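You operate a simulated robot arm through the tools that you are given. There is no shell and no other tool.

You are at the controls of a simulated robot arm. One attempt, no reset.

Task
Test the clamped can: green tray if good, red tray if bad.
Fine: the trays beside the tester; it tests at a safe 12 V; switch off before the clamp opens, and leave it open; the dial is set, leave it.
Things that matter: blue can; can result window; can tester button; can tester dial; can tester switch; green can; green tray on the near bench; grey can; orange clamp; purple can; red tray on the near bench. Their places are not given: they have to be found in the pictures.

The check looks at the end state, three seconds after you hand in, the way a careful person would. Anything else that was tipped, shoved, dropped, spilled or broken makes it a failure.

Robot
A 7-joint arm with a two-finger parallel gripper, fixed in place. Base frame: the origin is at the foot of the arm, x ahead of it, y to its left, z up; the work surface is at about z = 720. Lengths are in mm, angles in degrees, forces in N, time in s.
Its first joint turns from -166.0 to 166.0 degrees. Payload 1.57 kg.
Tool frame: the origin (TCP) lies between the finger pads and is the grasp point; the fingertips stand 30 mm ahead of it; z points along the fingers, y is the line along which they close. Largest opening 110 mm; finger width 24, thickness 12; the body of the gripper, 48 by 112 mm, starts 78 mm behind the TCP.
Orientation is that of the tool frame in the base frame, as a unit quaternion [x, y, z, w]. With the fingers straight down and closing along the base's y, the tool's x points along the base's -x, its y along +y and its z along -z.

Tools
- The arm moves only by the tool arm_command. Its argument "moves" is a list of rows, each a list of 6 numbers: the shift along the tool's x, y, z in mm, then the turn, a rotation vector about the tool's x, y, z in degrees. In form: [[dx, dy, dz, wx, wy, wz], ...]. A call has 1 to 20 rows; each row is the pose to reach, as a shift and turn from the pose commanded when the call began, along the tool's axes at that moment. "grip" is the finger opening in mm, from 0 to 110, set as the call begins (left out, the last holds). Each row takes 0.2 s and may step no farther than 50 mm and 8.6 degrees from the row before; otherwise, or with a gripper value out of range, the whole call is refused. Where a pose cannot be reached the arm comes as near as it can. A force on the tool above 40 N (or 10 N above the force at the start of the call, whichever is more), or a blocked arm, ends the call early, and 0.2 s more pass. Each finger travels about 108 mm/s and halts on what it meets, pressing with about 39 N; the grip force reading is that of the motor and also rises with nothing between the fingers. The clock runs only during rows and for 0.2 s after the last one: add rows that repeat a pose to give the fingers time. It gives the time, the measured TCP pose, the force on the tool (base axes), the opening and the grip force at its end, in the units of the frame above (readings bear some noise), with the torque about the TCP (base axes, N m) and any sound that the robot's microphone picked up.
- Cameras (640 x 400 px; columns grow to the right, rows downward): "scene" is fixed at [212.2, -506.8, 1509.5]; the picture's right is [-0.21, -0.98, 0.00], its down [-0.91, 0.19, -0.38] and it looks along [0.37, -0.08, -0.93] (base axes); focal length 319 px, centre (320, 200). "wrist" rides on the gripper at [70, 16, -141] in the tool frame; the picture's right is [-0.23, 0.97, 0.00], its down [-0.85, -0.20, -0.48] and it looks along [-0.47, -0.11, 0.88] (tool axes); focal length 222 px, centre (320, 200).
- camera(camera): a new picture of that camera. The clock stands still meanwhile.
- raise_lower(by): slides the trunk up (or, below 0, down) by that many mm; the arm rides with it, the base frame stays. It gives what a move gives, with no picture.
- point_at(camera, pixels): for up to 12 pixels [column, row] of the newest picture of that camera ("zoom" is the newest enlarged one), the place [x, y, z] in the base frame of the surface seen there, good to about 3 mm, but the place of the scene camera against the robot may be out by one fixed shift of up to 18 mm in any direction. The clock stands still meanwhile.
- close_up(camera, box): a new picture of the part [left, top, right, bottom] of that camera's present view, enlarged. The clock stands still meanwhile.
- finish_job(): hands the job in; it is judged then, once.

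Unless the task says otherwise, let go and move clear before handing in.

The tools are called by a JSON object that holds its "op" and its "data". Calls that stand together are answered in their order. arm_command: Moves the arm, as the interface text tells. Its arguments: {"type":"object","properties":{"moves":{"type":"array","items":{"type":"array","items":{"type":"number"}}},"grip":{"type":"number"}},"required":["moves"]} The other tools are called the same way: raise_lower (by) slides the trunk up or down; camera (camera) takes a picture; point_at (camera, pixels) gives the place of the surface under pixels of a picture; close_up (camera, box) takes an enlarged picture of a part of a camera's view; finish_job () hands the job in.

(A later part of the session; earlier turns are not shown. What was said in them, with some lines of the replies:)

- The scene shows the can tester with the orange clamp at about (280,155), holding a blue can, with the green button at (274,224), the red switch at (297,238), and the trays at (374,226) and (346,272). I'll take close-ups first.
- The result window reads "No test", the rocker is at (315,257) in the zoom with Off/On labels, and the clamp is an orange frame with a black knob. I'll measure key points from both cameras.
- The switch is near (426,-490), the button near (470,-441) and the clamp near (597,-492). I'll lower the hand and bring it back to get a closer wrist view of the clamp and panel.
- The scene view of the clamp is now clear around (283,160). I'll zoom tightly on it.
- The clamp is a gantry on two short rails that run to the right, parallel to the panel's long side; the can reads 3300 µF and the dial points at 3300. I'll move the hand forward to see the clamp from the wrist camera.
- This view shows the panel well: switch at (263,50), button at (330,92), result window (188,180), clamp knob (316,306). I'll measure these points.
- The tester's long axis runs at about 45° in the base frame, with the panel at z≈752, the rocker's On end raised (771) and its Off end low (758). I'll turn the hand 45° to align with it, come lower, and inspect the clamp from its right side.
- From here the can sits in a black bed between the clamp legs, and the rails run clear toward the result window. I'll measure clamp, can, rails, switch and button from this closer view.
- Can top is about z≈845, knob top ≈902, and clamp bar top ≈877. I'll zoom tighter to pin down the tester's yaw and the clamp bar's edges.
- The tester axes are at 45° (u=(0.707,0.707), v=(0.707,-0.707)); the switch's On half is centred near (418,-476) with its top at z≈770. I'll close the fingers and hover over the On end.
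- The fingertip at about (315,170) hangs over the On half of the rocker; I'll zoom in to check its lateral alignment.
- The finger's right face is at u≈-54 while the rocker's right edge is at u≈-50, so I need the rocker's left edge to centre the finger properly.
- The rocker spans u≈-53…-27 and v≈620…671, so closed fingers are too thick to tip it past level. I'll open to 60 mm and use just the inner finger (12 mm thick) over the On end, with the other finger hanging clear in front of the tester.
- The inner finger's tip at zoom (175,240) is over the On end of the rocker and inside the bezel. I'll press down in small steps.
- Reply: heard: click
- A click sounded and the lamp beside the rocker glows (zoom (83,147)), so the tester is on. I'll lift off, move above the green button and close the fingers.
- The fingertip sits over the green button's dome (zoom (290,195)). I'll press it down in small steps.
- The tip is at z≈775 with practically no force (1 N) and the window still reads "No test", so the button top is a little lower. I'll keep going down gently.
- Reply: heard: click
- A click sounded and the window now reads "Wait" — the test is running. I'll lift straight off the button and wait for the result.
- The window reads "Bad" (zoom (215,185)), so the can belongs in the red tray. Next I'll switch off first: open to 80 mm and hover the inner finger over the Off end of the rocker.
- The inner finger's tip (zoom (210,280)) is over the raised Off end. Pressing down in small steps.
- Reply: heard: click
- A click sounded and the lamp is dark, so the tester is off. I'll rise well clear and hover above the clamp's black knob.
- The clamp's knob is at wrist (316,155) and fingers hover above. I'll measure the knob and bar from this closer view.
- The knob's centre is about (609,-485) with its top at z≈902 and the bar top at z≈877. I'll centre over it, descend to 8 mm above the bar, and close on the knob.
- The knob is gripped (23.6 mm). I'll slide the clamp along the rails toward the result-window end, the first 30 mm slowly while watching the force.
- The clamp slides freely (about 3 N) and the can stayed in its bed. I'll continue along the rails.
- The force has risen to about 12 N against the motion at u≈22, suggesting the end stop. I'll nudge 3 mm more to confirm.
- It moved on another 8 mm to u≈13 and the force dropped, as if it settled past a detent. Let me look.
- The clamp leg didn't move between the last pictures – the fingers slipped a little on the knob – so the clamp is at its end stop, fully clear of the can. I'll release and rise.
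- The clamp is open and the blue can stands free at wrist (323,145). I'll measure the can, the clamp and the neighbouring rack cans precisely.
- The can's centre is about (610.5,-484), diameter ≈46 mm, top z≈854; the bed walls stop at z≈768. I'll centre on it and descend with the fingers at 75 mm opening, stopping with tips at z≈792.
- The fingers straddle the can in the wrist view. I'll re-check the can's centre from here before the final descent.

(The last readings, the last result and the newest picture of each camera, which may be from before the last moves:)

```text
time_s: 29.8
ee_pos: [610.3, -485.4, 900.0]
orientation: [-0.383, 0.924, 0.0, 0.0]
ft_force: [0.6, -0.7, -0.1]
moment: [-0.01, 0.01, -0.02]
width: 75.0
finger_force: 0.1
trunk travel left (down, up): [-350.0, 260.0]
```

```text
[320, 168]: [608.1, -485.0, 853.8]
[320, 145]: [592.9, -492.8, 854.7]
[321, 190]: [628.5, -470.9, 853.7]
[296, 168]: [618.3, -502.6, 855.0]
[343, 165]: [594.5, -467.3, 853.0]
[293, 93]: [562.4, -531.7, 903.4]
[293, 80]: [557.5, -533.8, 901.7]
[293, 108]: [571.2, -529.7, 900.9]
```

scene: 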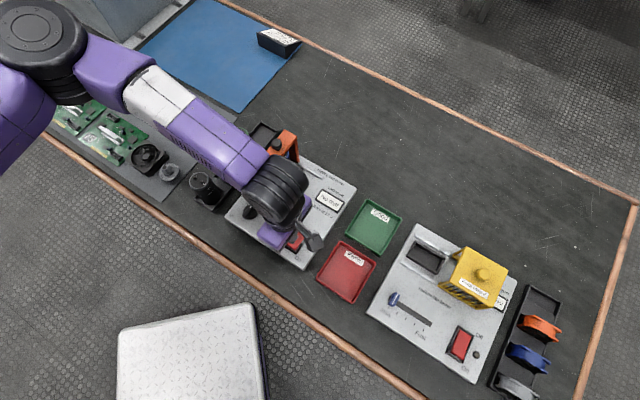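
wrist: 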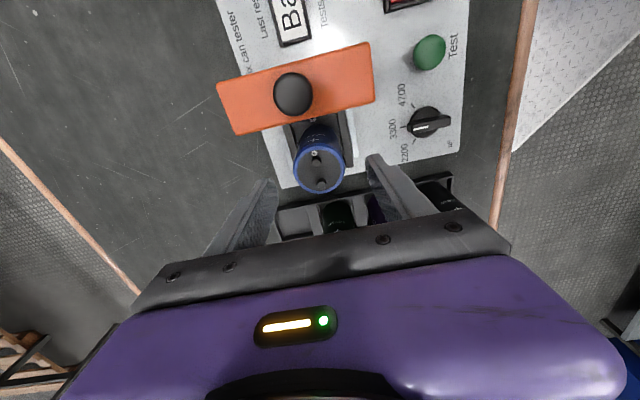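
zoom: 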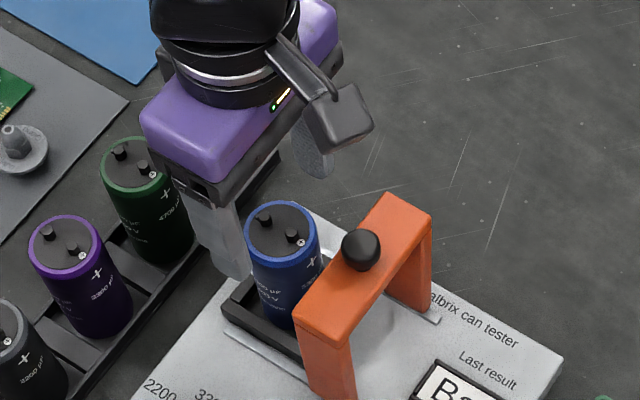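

The can's centre comes out at u≈90.5, v≈772.5 (radius ≈21), within 2 mm of the hand. I'll descend 80 mm and grip it.

{"op": "arm_command", "data": {"moves": [[-1.5, 1.5, 15, 0, 0, 0], [-1.5, 1.5, 35, 0, 0, 0], [-1.5, 1.5, 55, 0, 0, 0], [-1.5, 1.5, 70, 0, 0, 0], [-1.5, 1.5, 80, 0, 0, 0], [-1.5, 1.5, 80, 0, 0, 0]]}}

{"op": "arm_command", "data": {"moves": [[0, 0, 0, 0, 0, 0], [0, 0, 0, 0, 0, 0], [0, 0, 0, 0, 0, 0]], "grip": 30}}

{"op": "camera", "data": {"camera": "wrist"}}

{"op": "close_up", "data": {"camera": "scene", "box": [210, 90, 370, 200]}}

```text
time_s: 31.2
ee_pos: [610.2, -481.4, 819.2]
orientation: [-0.384, 0.923, 0.001, 0.0]
ft_force: [-0.2, -0.6, 0.8]
moment: [0.0, -0.01, 0.01]
width: 75.0
finger_force: 0.1
trunk travel left (down, up): [-350.0, 260.0]
```

```text
time_s: 32.0
ee_pos: [610.5, -482.2, 819.8]
orientation: [-0.383, 0.924, 0.001, 0.0]
ft_force: [0.1, -0.2, 0.0]
moment: [0.02, 0.08, 0.01]
width: 46.9
finger_force: 39.0
trunk travel left (down, up): [-350.0, 260.0]
```

```text
taken
```

wrist: 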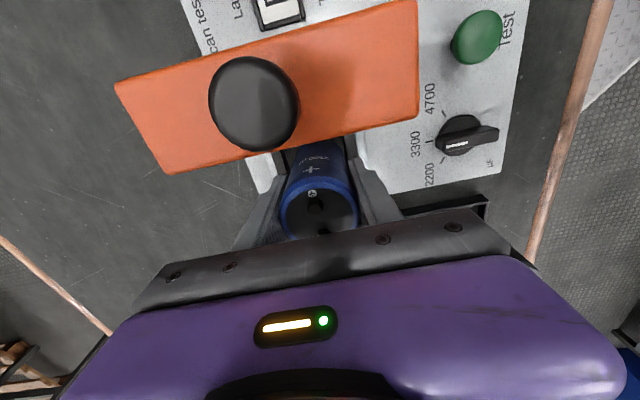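

```text
3.64 times, centred on (290, 145) of scene
```

zoom: 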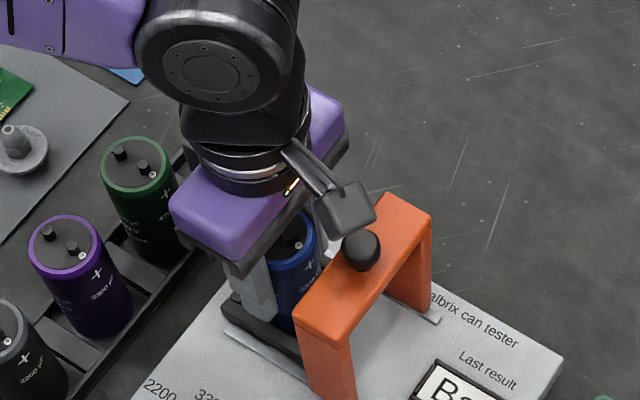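

The can is gripped at 46.9 mm with 39 N and no side force. I'll lift it straight up, slowly at first.

{"op": "arm_command", "data": {"moves": [[0, 0, -5, 0, 0, 0], [0, 0, -12, 0, 0, 0], [0, 0, -20, 0, 0, 0], [0, 0, -32, 0, 0, 0], [0, 0, -50, 0, 0, 0], [0, 0, -75, 0, 0, 0], [0, 0, -105, 0, 0, 0], [0, 0, -140, 0, 0, 0], [0, 0, -175, 0, 0, 0], [0, 0, -175, 0, 0, 0]]}}

{"op": "camera", "data": {"camera": "scene"}}

{"op": "camera", "data": {"camera": "wrist"}}

```text
time_s: 34.2
ee_pos: [610.6, -480.8, 995.9]
orientation: [-0.383, 0.924, 0.0, 0.0]
ft_force: [0.6, 0.2, -2.8]
moment: [0.01, 0.04, 0.01]
width: 46.9
finger_force: 38.7
trunk travel left (down, up): [-350.0, 260.0]
```

```text
taken
```

scene: 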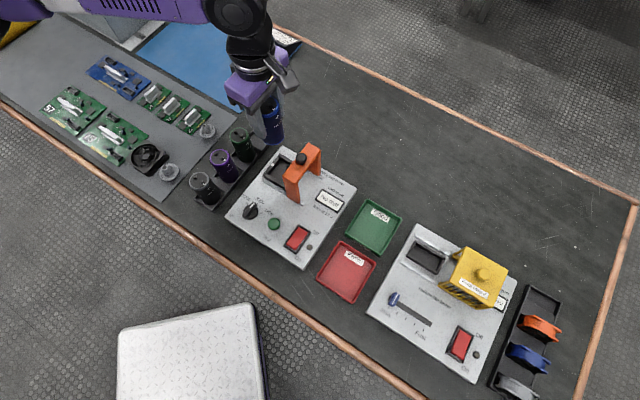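

```text
taken
```

wrist: 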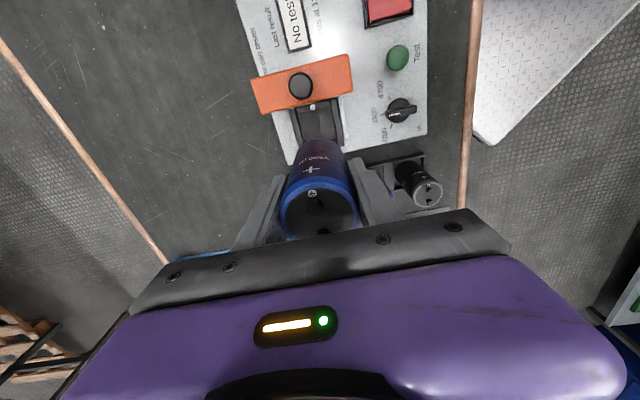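

The can is held and clear of everything (the bed is empty at wrist (320,125)). I'll carry it toward the red tray at this height and stop short to measure the tray.

{"op": "arm_command", "data": {"moves": [[25, 16, 0, 0, 0, 0], [50, 32, 0, 0, 0, 0], [75, 49, 0, 0, 0, 0], [100, 65, 0, 0, 0, 0], [125, 81, 0, 0, 0, 0], [150, 97, 0, 0, 0, 0], [175, 114, 0, 0, 0, 0], [200, 130, 0, 0, 0, 0], [200, 130, 0, 0, 0, 0]]}}

{"op": "camera", "data": {"camera": "wrist"}}

{"op": "camera", "data": {"camera": "scene"}}

```text
time_s: 36.2
ee_pos: [376.6, -530.9, 994.0]
orientation: [-0.382, 0.924, 0.0, 0.0]
ft_force: [-0.4, 0.3, -3.0]
moment: [-0.03, 0.03, -0.03]
width: 46.8
finger_force: 39.2
trunk travel left (down, up): [-350.0, 260.0]
```

```text
taken
```

wrist: 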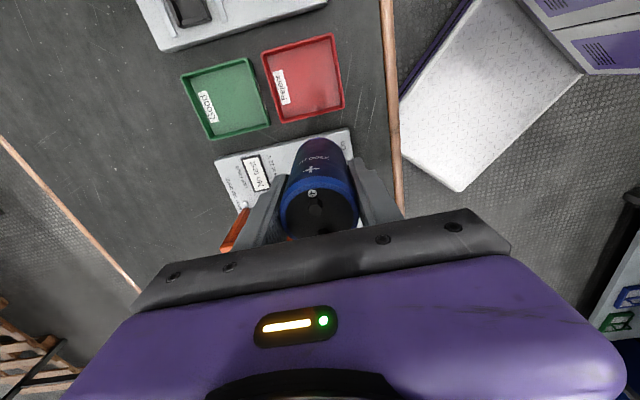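

```text
taken
```

scene: 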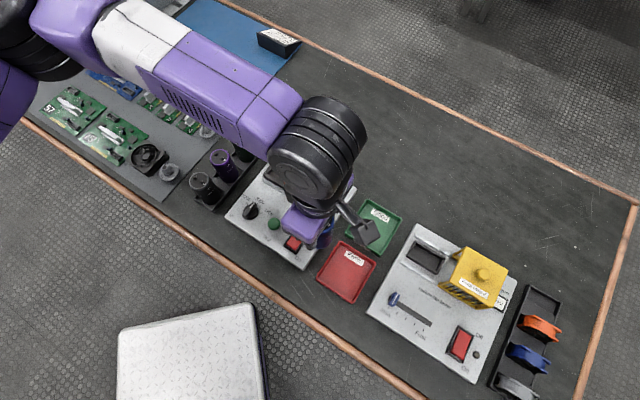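

Both trays are visible in the wrist view; the red "Reject" tray spans roughly (262,35)–(345,125). I'll measure its corners and floor.

{"op": "point_at", "data": {"camera": "wrist", "pixels": [[263, 54], [333, 36], [344, 107], [282, 124], [304, 80], [290, 70], [320, 65], [328, 98], [292, 108], [298, 45], [313, 116], [230, 95]]}}

{"op": "close_up", "data": {"camera": "wrist", "box": [170, 20, 370, 150]}}

```text
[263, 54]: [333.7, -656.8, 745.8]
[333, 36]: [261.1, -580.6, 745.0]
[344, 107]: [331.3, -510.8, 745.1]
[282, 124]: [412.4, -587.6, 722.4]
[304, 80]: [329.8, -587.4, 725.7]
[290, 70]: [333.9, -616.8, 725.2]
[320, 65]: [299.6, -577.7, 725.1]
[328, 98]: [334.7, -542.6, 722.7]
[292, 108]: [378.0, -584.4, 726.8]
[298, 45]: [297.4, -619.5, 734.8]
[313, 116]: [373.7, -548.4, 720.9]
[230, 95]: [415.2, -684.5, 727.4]
```

```text
3.08 times, centred on (270, 85) of wrist
```

zoom: 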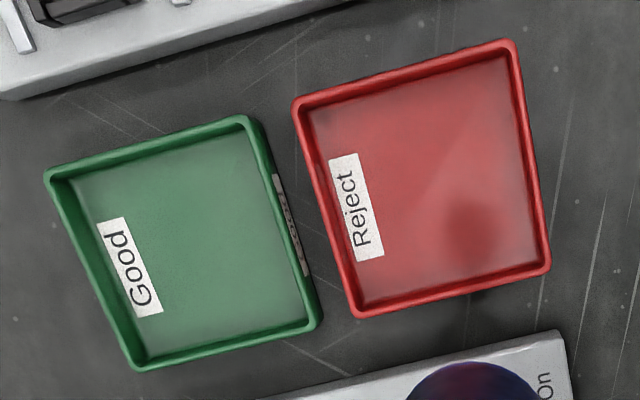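

The red tray is about 100×105 mm, centred near (332.5,-584), with floor z≈725 and rim z≈745. I'll centre over it and come down to about 40 mm above the floor.

{"op": "arm_command", "data": {"moves": [[23, -2, 0, 0, 0, 0], [46, -4, 0, 0, 0, 0], [68.6, -6.3, 0, 0, 0, 0], [68.6, -6.3, 0, 0, 0, 0], [68.6, -6.3, 35, 0, 0, 0], [68.6, -6.3, 70, 0, 0, 0], [68.6, -6.3, 105, 0, 0, 0], [68.6, -6.3, 140, 0, 0, 0], [68.6, -6.3, 165, 0, 0, 0], [68.6, -6.3, 165, 0, 0, 0]]}}

{"op": "camera", "data": {"camera": "wrist"}}

{"op": "close_up", "data": {"camera": "scene", "box": [270, 190, 430, 310]}}

```text
time_s: 38.4
ee_pos: [332.7, -583.7, 830.8]
orientation: [-0.383, 0.924, 0.0, 0.0]
ft_force: [0.1, -0.3, -3.5]
moment: [0.0, 0.01, -0.01]
width: 46.7
finger_force: 38.1
trunk travel left (down, up): [-350.0, 260.0]
```

```text
taken
```

wrist: 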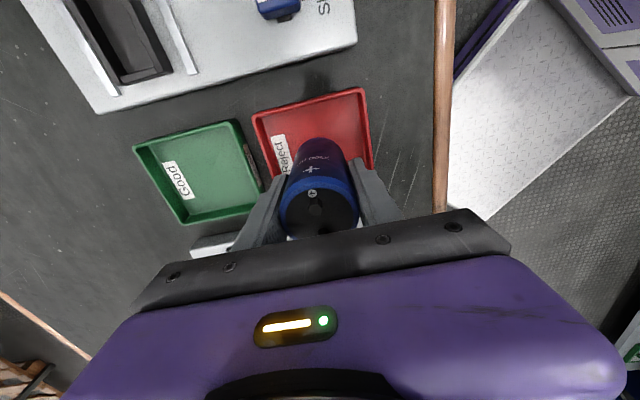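

```text
3.33 times, centred on (350, 250) of scene
```

zoom: 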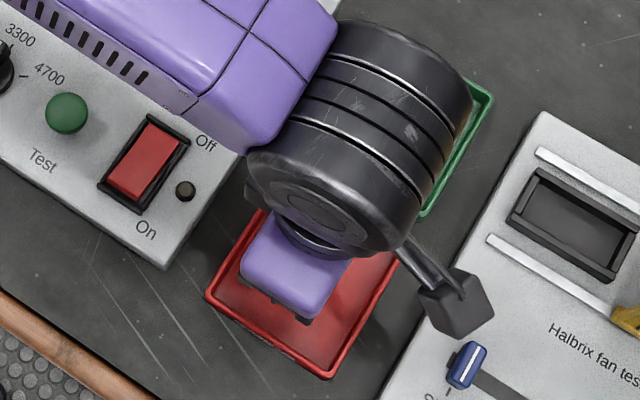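

The can hangs over the tray's middle. Before lowering further I'll check the forearm's clearance above the tester and clamp.

{"op": "camera", "data": {"camera": "scene"}}

{"op": "point_at", "data": {"camera": "wrist", "pixels": [[253, 117], [363, 89], [373, 168], [310, 115], [345, 120], [280, 160], [270, 120], [325, 100], [318, 155], [320, 175], [312, 205], [300, 195]]}}

```text
taken
```

scene: 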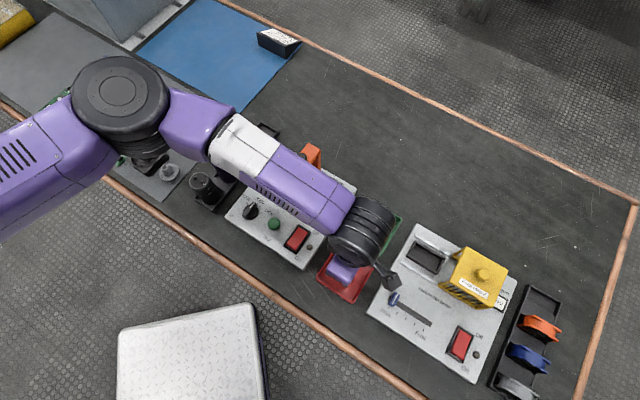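

```text
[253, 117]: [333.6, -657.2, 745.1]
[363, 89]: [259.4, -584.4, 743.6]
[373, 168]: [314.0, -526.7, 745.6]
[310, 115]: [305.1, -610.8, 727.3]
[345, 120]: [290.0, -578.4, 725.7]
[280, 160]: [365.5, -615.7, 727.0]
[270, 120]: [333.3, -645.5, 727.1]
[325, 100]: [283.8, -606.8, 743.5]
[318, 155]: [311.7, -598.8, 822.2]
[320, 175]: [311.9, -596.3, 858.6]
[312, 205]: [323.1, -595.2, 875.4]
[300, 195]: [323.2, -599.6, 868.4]
```

Now checking heights along the forearm over the tester.

{"op": "point_at", "data": {"camera": "scene", "pixels": [[300, 175], [320, 190], [285, 165], [245, 145], [310, 152], [318, 165], [270, 185], [300, 205], [330, 200], [220, 130], [120, 90], [200, 110]]}}

```text
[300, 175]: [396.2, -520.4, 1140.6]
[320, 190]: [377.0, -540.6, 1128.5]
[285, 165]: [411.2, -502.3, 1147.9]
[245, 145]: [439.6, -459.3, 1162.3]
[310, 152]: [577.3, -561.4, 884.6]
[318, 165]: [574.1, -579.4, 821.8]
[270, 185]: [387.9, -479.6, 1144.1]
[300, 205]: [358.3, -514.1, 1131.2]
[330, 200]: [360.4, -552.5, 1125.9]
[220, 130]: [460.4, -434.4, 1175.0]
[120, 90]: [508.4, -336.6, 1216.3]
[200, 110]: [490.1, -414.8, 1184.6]
```

The forearm is at z≈1130, far above everything. I'll lower the can to a few millimetres above the expected tray-floor contact.

{"op": "arm_command", "data": {"moves": [[0, 0, 10, 0, 0, 0], [0, 0, 20, 0, 0, 0], [0, 0, 29, 0, 0, 0], [0, 0, 36, 0, 0, 0], [0, 0, 36, 0, 0, 0]]}}

{"op": "arm_command", "data": {"moves": [[0, 0, 1.5, 0, 0, 0], [0, 0, 3, 0, 0, 0], [0, 0, 4, 0, 0, 0], [0, 0, 4, 0, 0, 0]]}}

```text
time_s: 39.6
ee_pos: [333.0, -583.9, 793.6]
orientation: [-0.383, 0.924, 0.0, 0.0]
ft_force: [0.0, 0.2, -2.2]
moment: [0.02, 0.01, 0.02]
width: 46.7
finger_force: 38.7
trunk travel left (down, up): [-350.0, 260.0]
```

```text
time_s: 40.6
ee_pos: [334.9, -585.4, 790.3]
orientation: [-0.383, 0.924, -0.001, 0.0]
ft_force: [2.1, 4.8, 14.3]
moment: [0.44, -0.04, -0.05]
width: 46.7
finger_force: 39.0
trunk travel left (down, up): [-350.0, 260.0]
```

The can has touched the tray floor (14 N up). I'll ease off about a millimetre and then check with a picture before opening.

{"op": "arm_command", "data": {"moves": [[0, 0, -0.8, 0, 0, 0], [0, 0, -1.2, 0, 0, 0], [0, 0, -1.2, 0, 0, 0]]}}

{"op": "close_up", "data": {"camera": "wrist", "box": [200, 50, 440, 240]}}

{"op": "close_up", "data": {"camera": "scene", "box": [270, 190, 430, 310]}}

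```text
time_s: 41.4
ee_pos: [333.0, -584.2, 791.5]
orientation: [-0.384, 0.923, -0.001, -0.001]
ft_force: [2.1, -2.2, 5.6]
moment: [-0.01, -0.06, 0.01]
width: 46.8
finger_force: 39.2
trunk travel left (down, up): [-350.0, 260.0]
```

```text
2.11 times, centred on (320, 145) of wrist
```

zoom: 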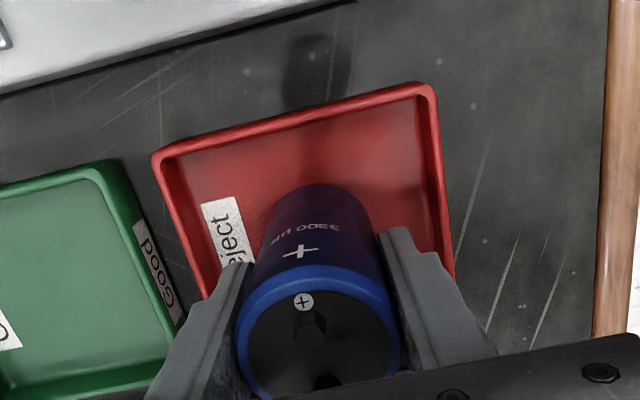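

```text
3.33 times, centred on (350, 250) of scene
```

zoom: 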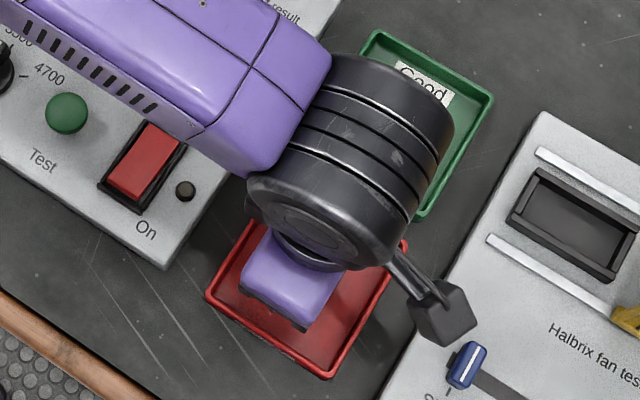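

The can stands inside the red tray with light floor contact. I'll open the fingers to 68 mm (tips are above the rim) and then lift straight up.

{"op": "arm_command", "data": {"moves": [[0, 0, 0, 0, 0, 0], [0, 0, 0, 0, 0, 0], [0, 0, 0, 0, 0, 0]], "grip": 68}}

{"op": "close_up", "data": {"camera": "wrist", "box": [200, 50, 440, 240]}}

```text
time_s: 42.2
ee_pos: [332.7, -584.8, 791.0]
orientation: [-0.383, 0.924, -0.001, 0.0]
ft_force: [0.0, 0.2, 1.0]
moment: [-0.02, 0.0, 0.03]
width: 68.1
finger_force: 0.1
trunk travel left (down, up): [-350.0, 260.0]
```

```text
2.11 times, centred on (320, 145) of wrist
```

zoom: 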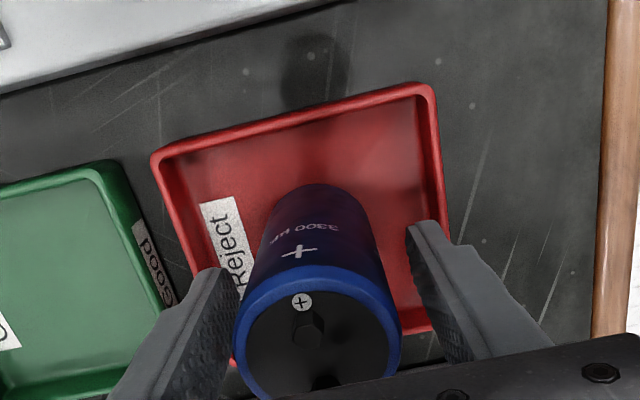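

The fingers are clear of the can on both sides and it stands upright. I'll lift straight up and away.

{"op": "arm_command", "data": {"moves": [[0, 0, -15, 0, 0, 0], [0, 0, -40, 0, 0, 0], [0, 0, -75, 0, 0, 0], [0, 0, -115, 0, 0, 0], [0, 0, -160, 0, 0, 0], [0, 0, -205, 0, 0, 0], [0, 40, -230, 0, 0, 0], [0, 80, -240, 0, 0, 0], [0, 80, -240, 0, 0, 0]]}}

{"op": "camera", "data": {"camera": "wrist"}}

{"op": "camera", "data": {"camera": "scene"}}

```text
time_s: 44.2
ee_pos: [276.9, -529.0, 1030.7]
orientation: [-0.383, 0.924, 0.0, 0.0]
ft_force: [0.1, -0.7, -0.3]
moment: [0.0, 0.01, -0.01]
width: 68.0
finger_force: 0.0
trunk travel left (down, up): [-350.0, 260.0]
```

```text
taken
```

wrist: 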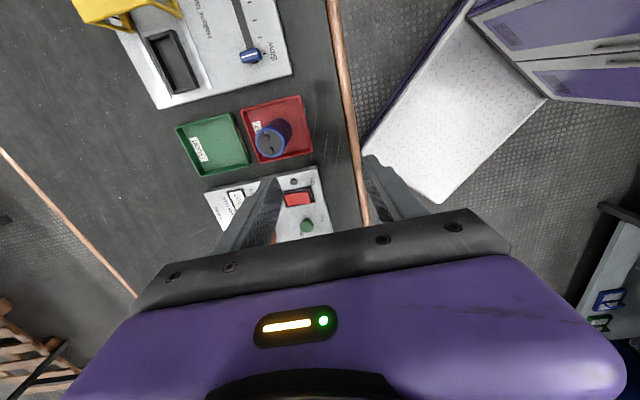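

```text
taken
```

scene: 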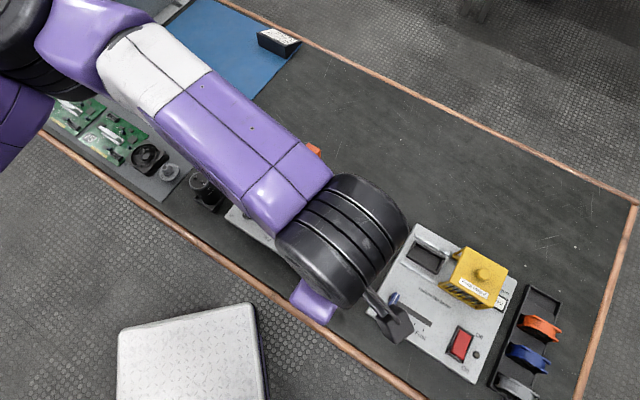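

The blue can stands in the red tray (wrist (270,140)). I'll move the arm aside to view the whole bench for a final check.

{"op": "arm_command", "data": {"moves": [[0, 0, -40, 0, 0, 0], [-30, 6, -55, 0, 0, 0], [-65, 12, -60, 0, 0, 0], [-100, 18, -60, 0, 0, 0], [-135, 25, -60, 0, 0, 0], [-135, 25, -60, 0, 0, 0]]}}

{"op": "camera", "data": {"camera": "scene"}}

{"op": "close_up", "data": {"camera": "scene", "box": [180, 110, 420, 310]}}

{"op": "camera", "data": {"camera": "wrist"}}

```text
time_s: 45.6
ee_pos: [354.2, -413.5, 1091.4]
orientation: [-0.383, 0.924, 0.0, 0.001]
ft_force: [0.1, -0.6, 0.7]
moment: [0.03, -0.03, -0.02]
width: 67.9
finger_force: 0.0
trunk travel left (down, up): [-350.0, 260.0]
```

```text
taken
```

scene: 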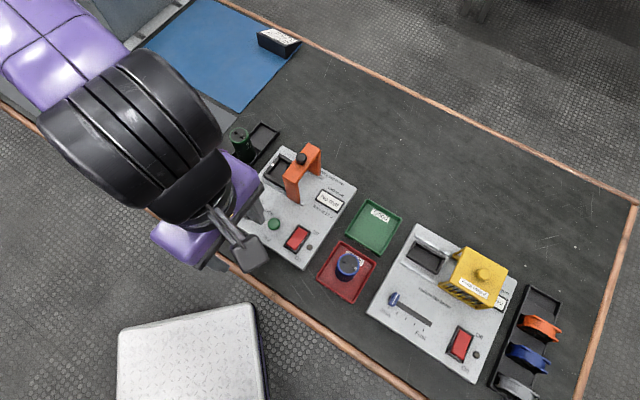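

```text
2.00 times, centred on (300, 210) of scene
```

zoom: 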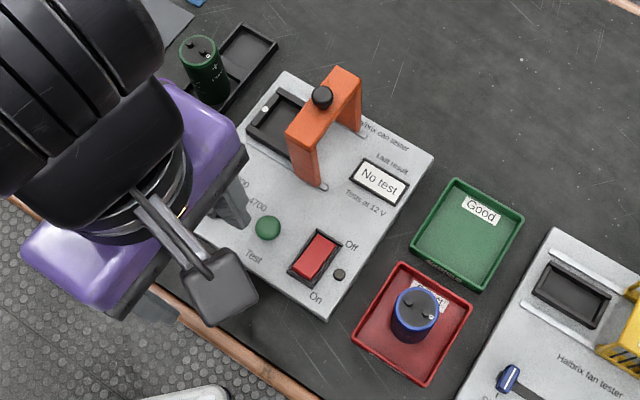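

```text
taken
```

wrist: 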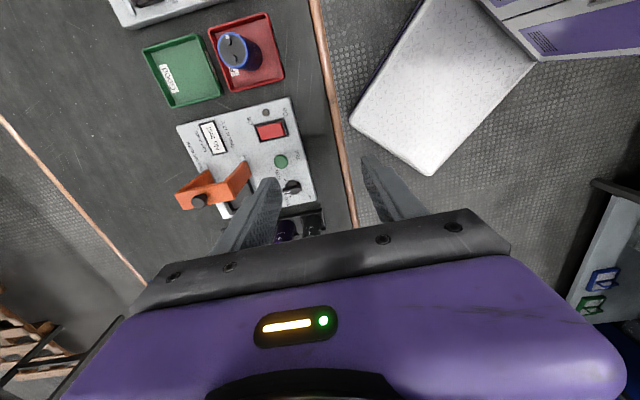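

The final pictures show the blue can upright in the red Reject tray (zoom (415,315)). The clamp is open at its stop (325,130), the rocker is Off with its lamp dark (339,275), and the green tray and green can haven't moved. The hand is clear and empty, so I'm handing in.

{"op": "finish_job", "data": {}}

```text
The job is handed in.
```

The blue can tested **Bad**, so I put it in the red Reject tray, where it is standing upright.

- **Test:** I switched the tester on and pressed Test. The window showed "Wait" and then "Bad". It went back to "No test" once the can was lifted out.
- **Switch and clamp:** I switched off before opening the clamp, and the lamp went dark. The clamp is open at its end stop.
- **Left alone:** I did not touch the dial, which was still at 3300 when I last saw it. In the final picture the trays and the green can are where they were. The arm partly hid the dial and the grey and purple cans in that picture, but they looked undisturbed in earlier ones.

While I was opening the clamp, the fingers slipped slightly on the knob at the end stop. The clamp and tester did not shift.
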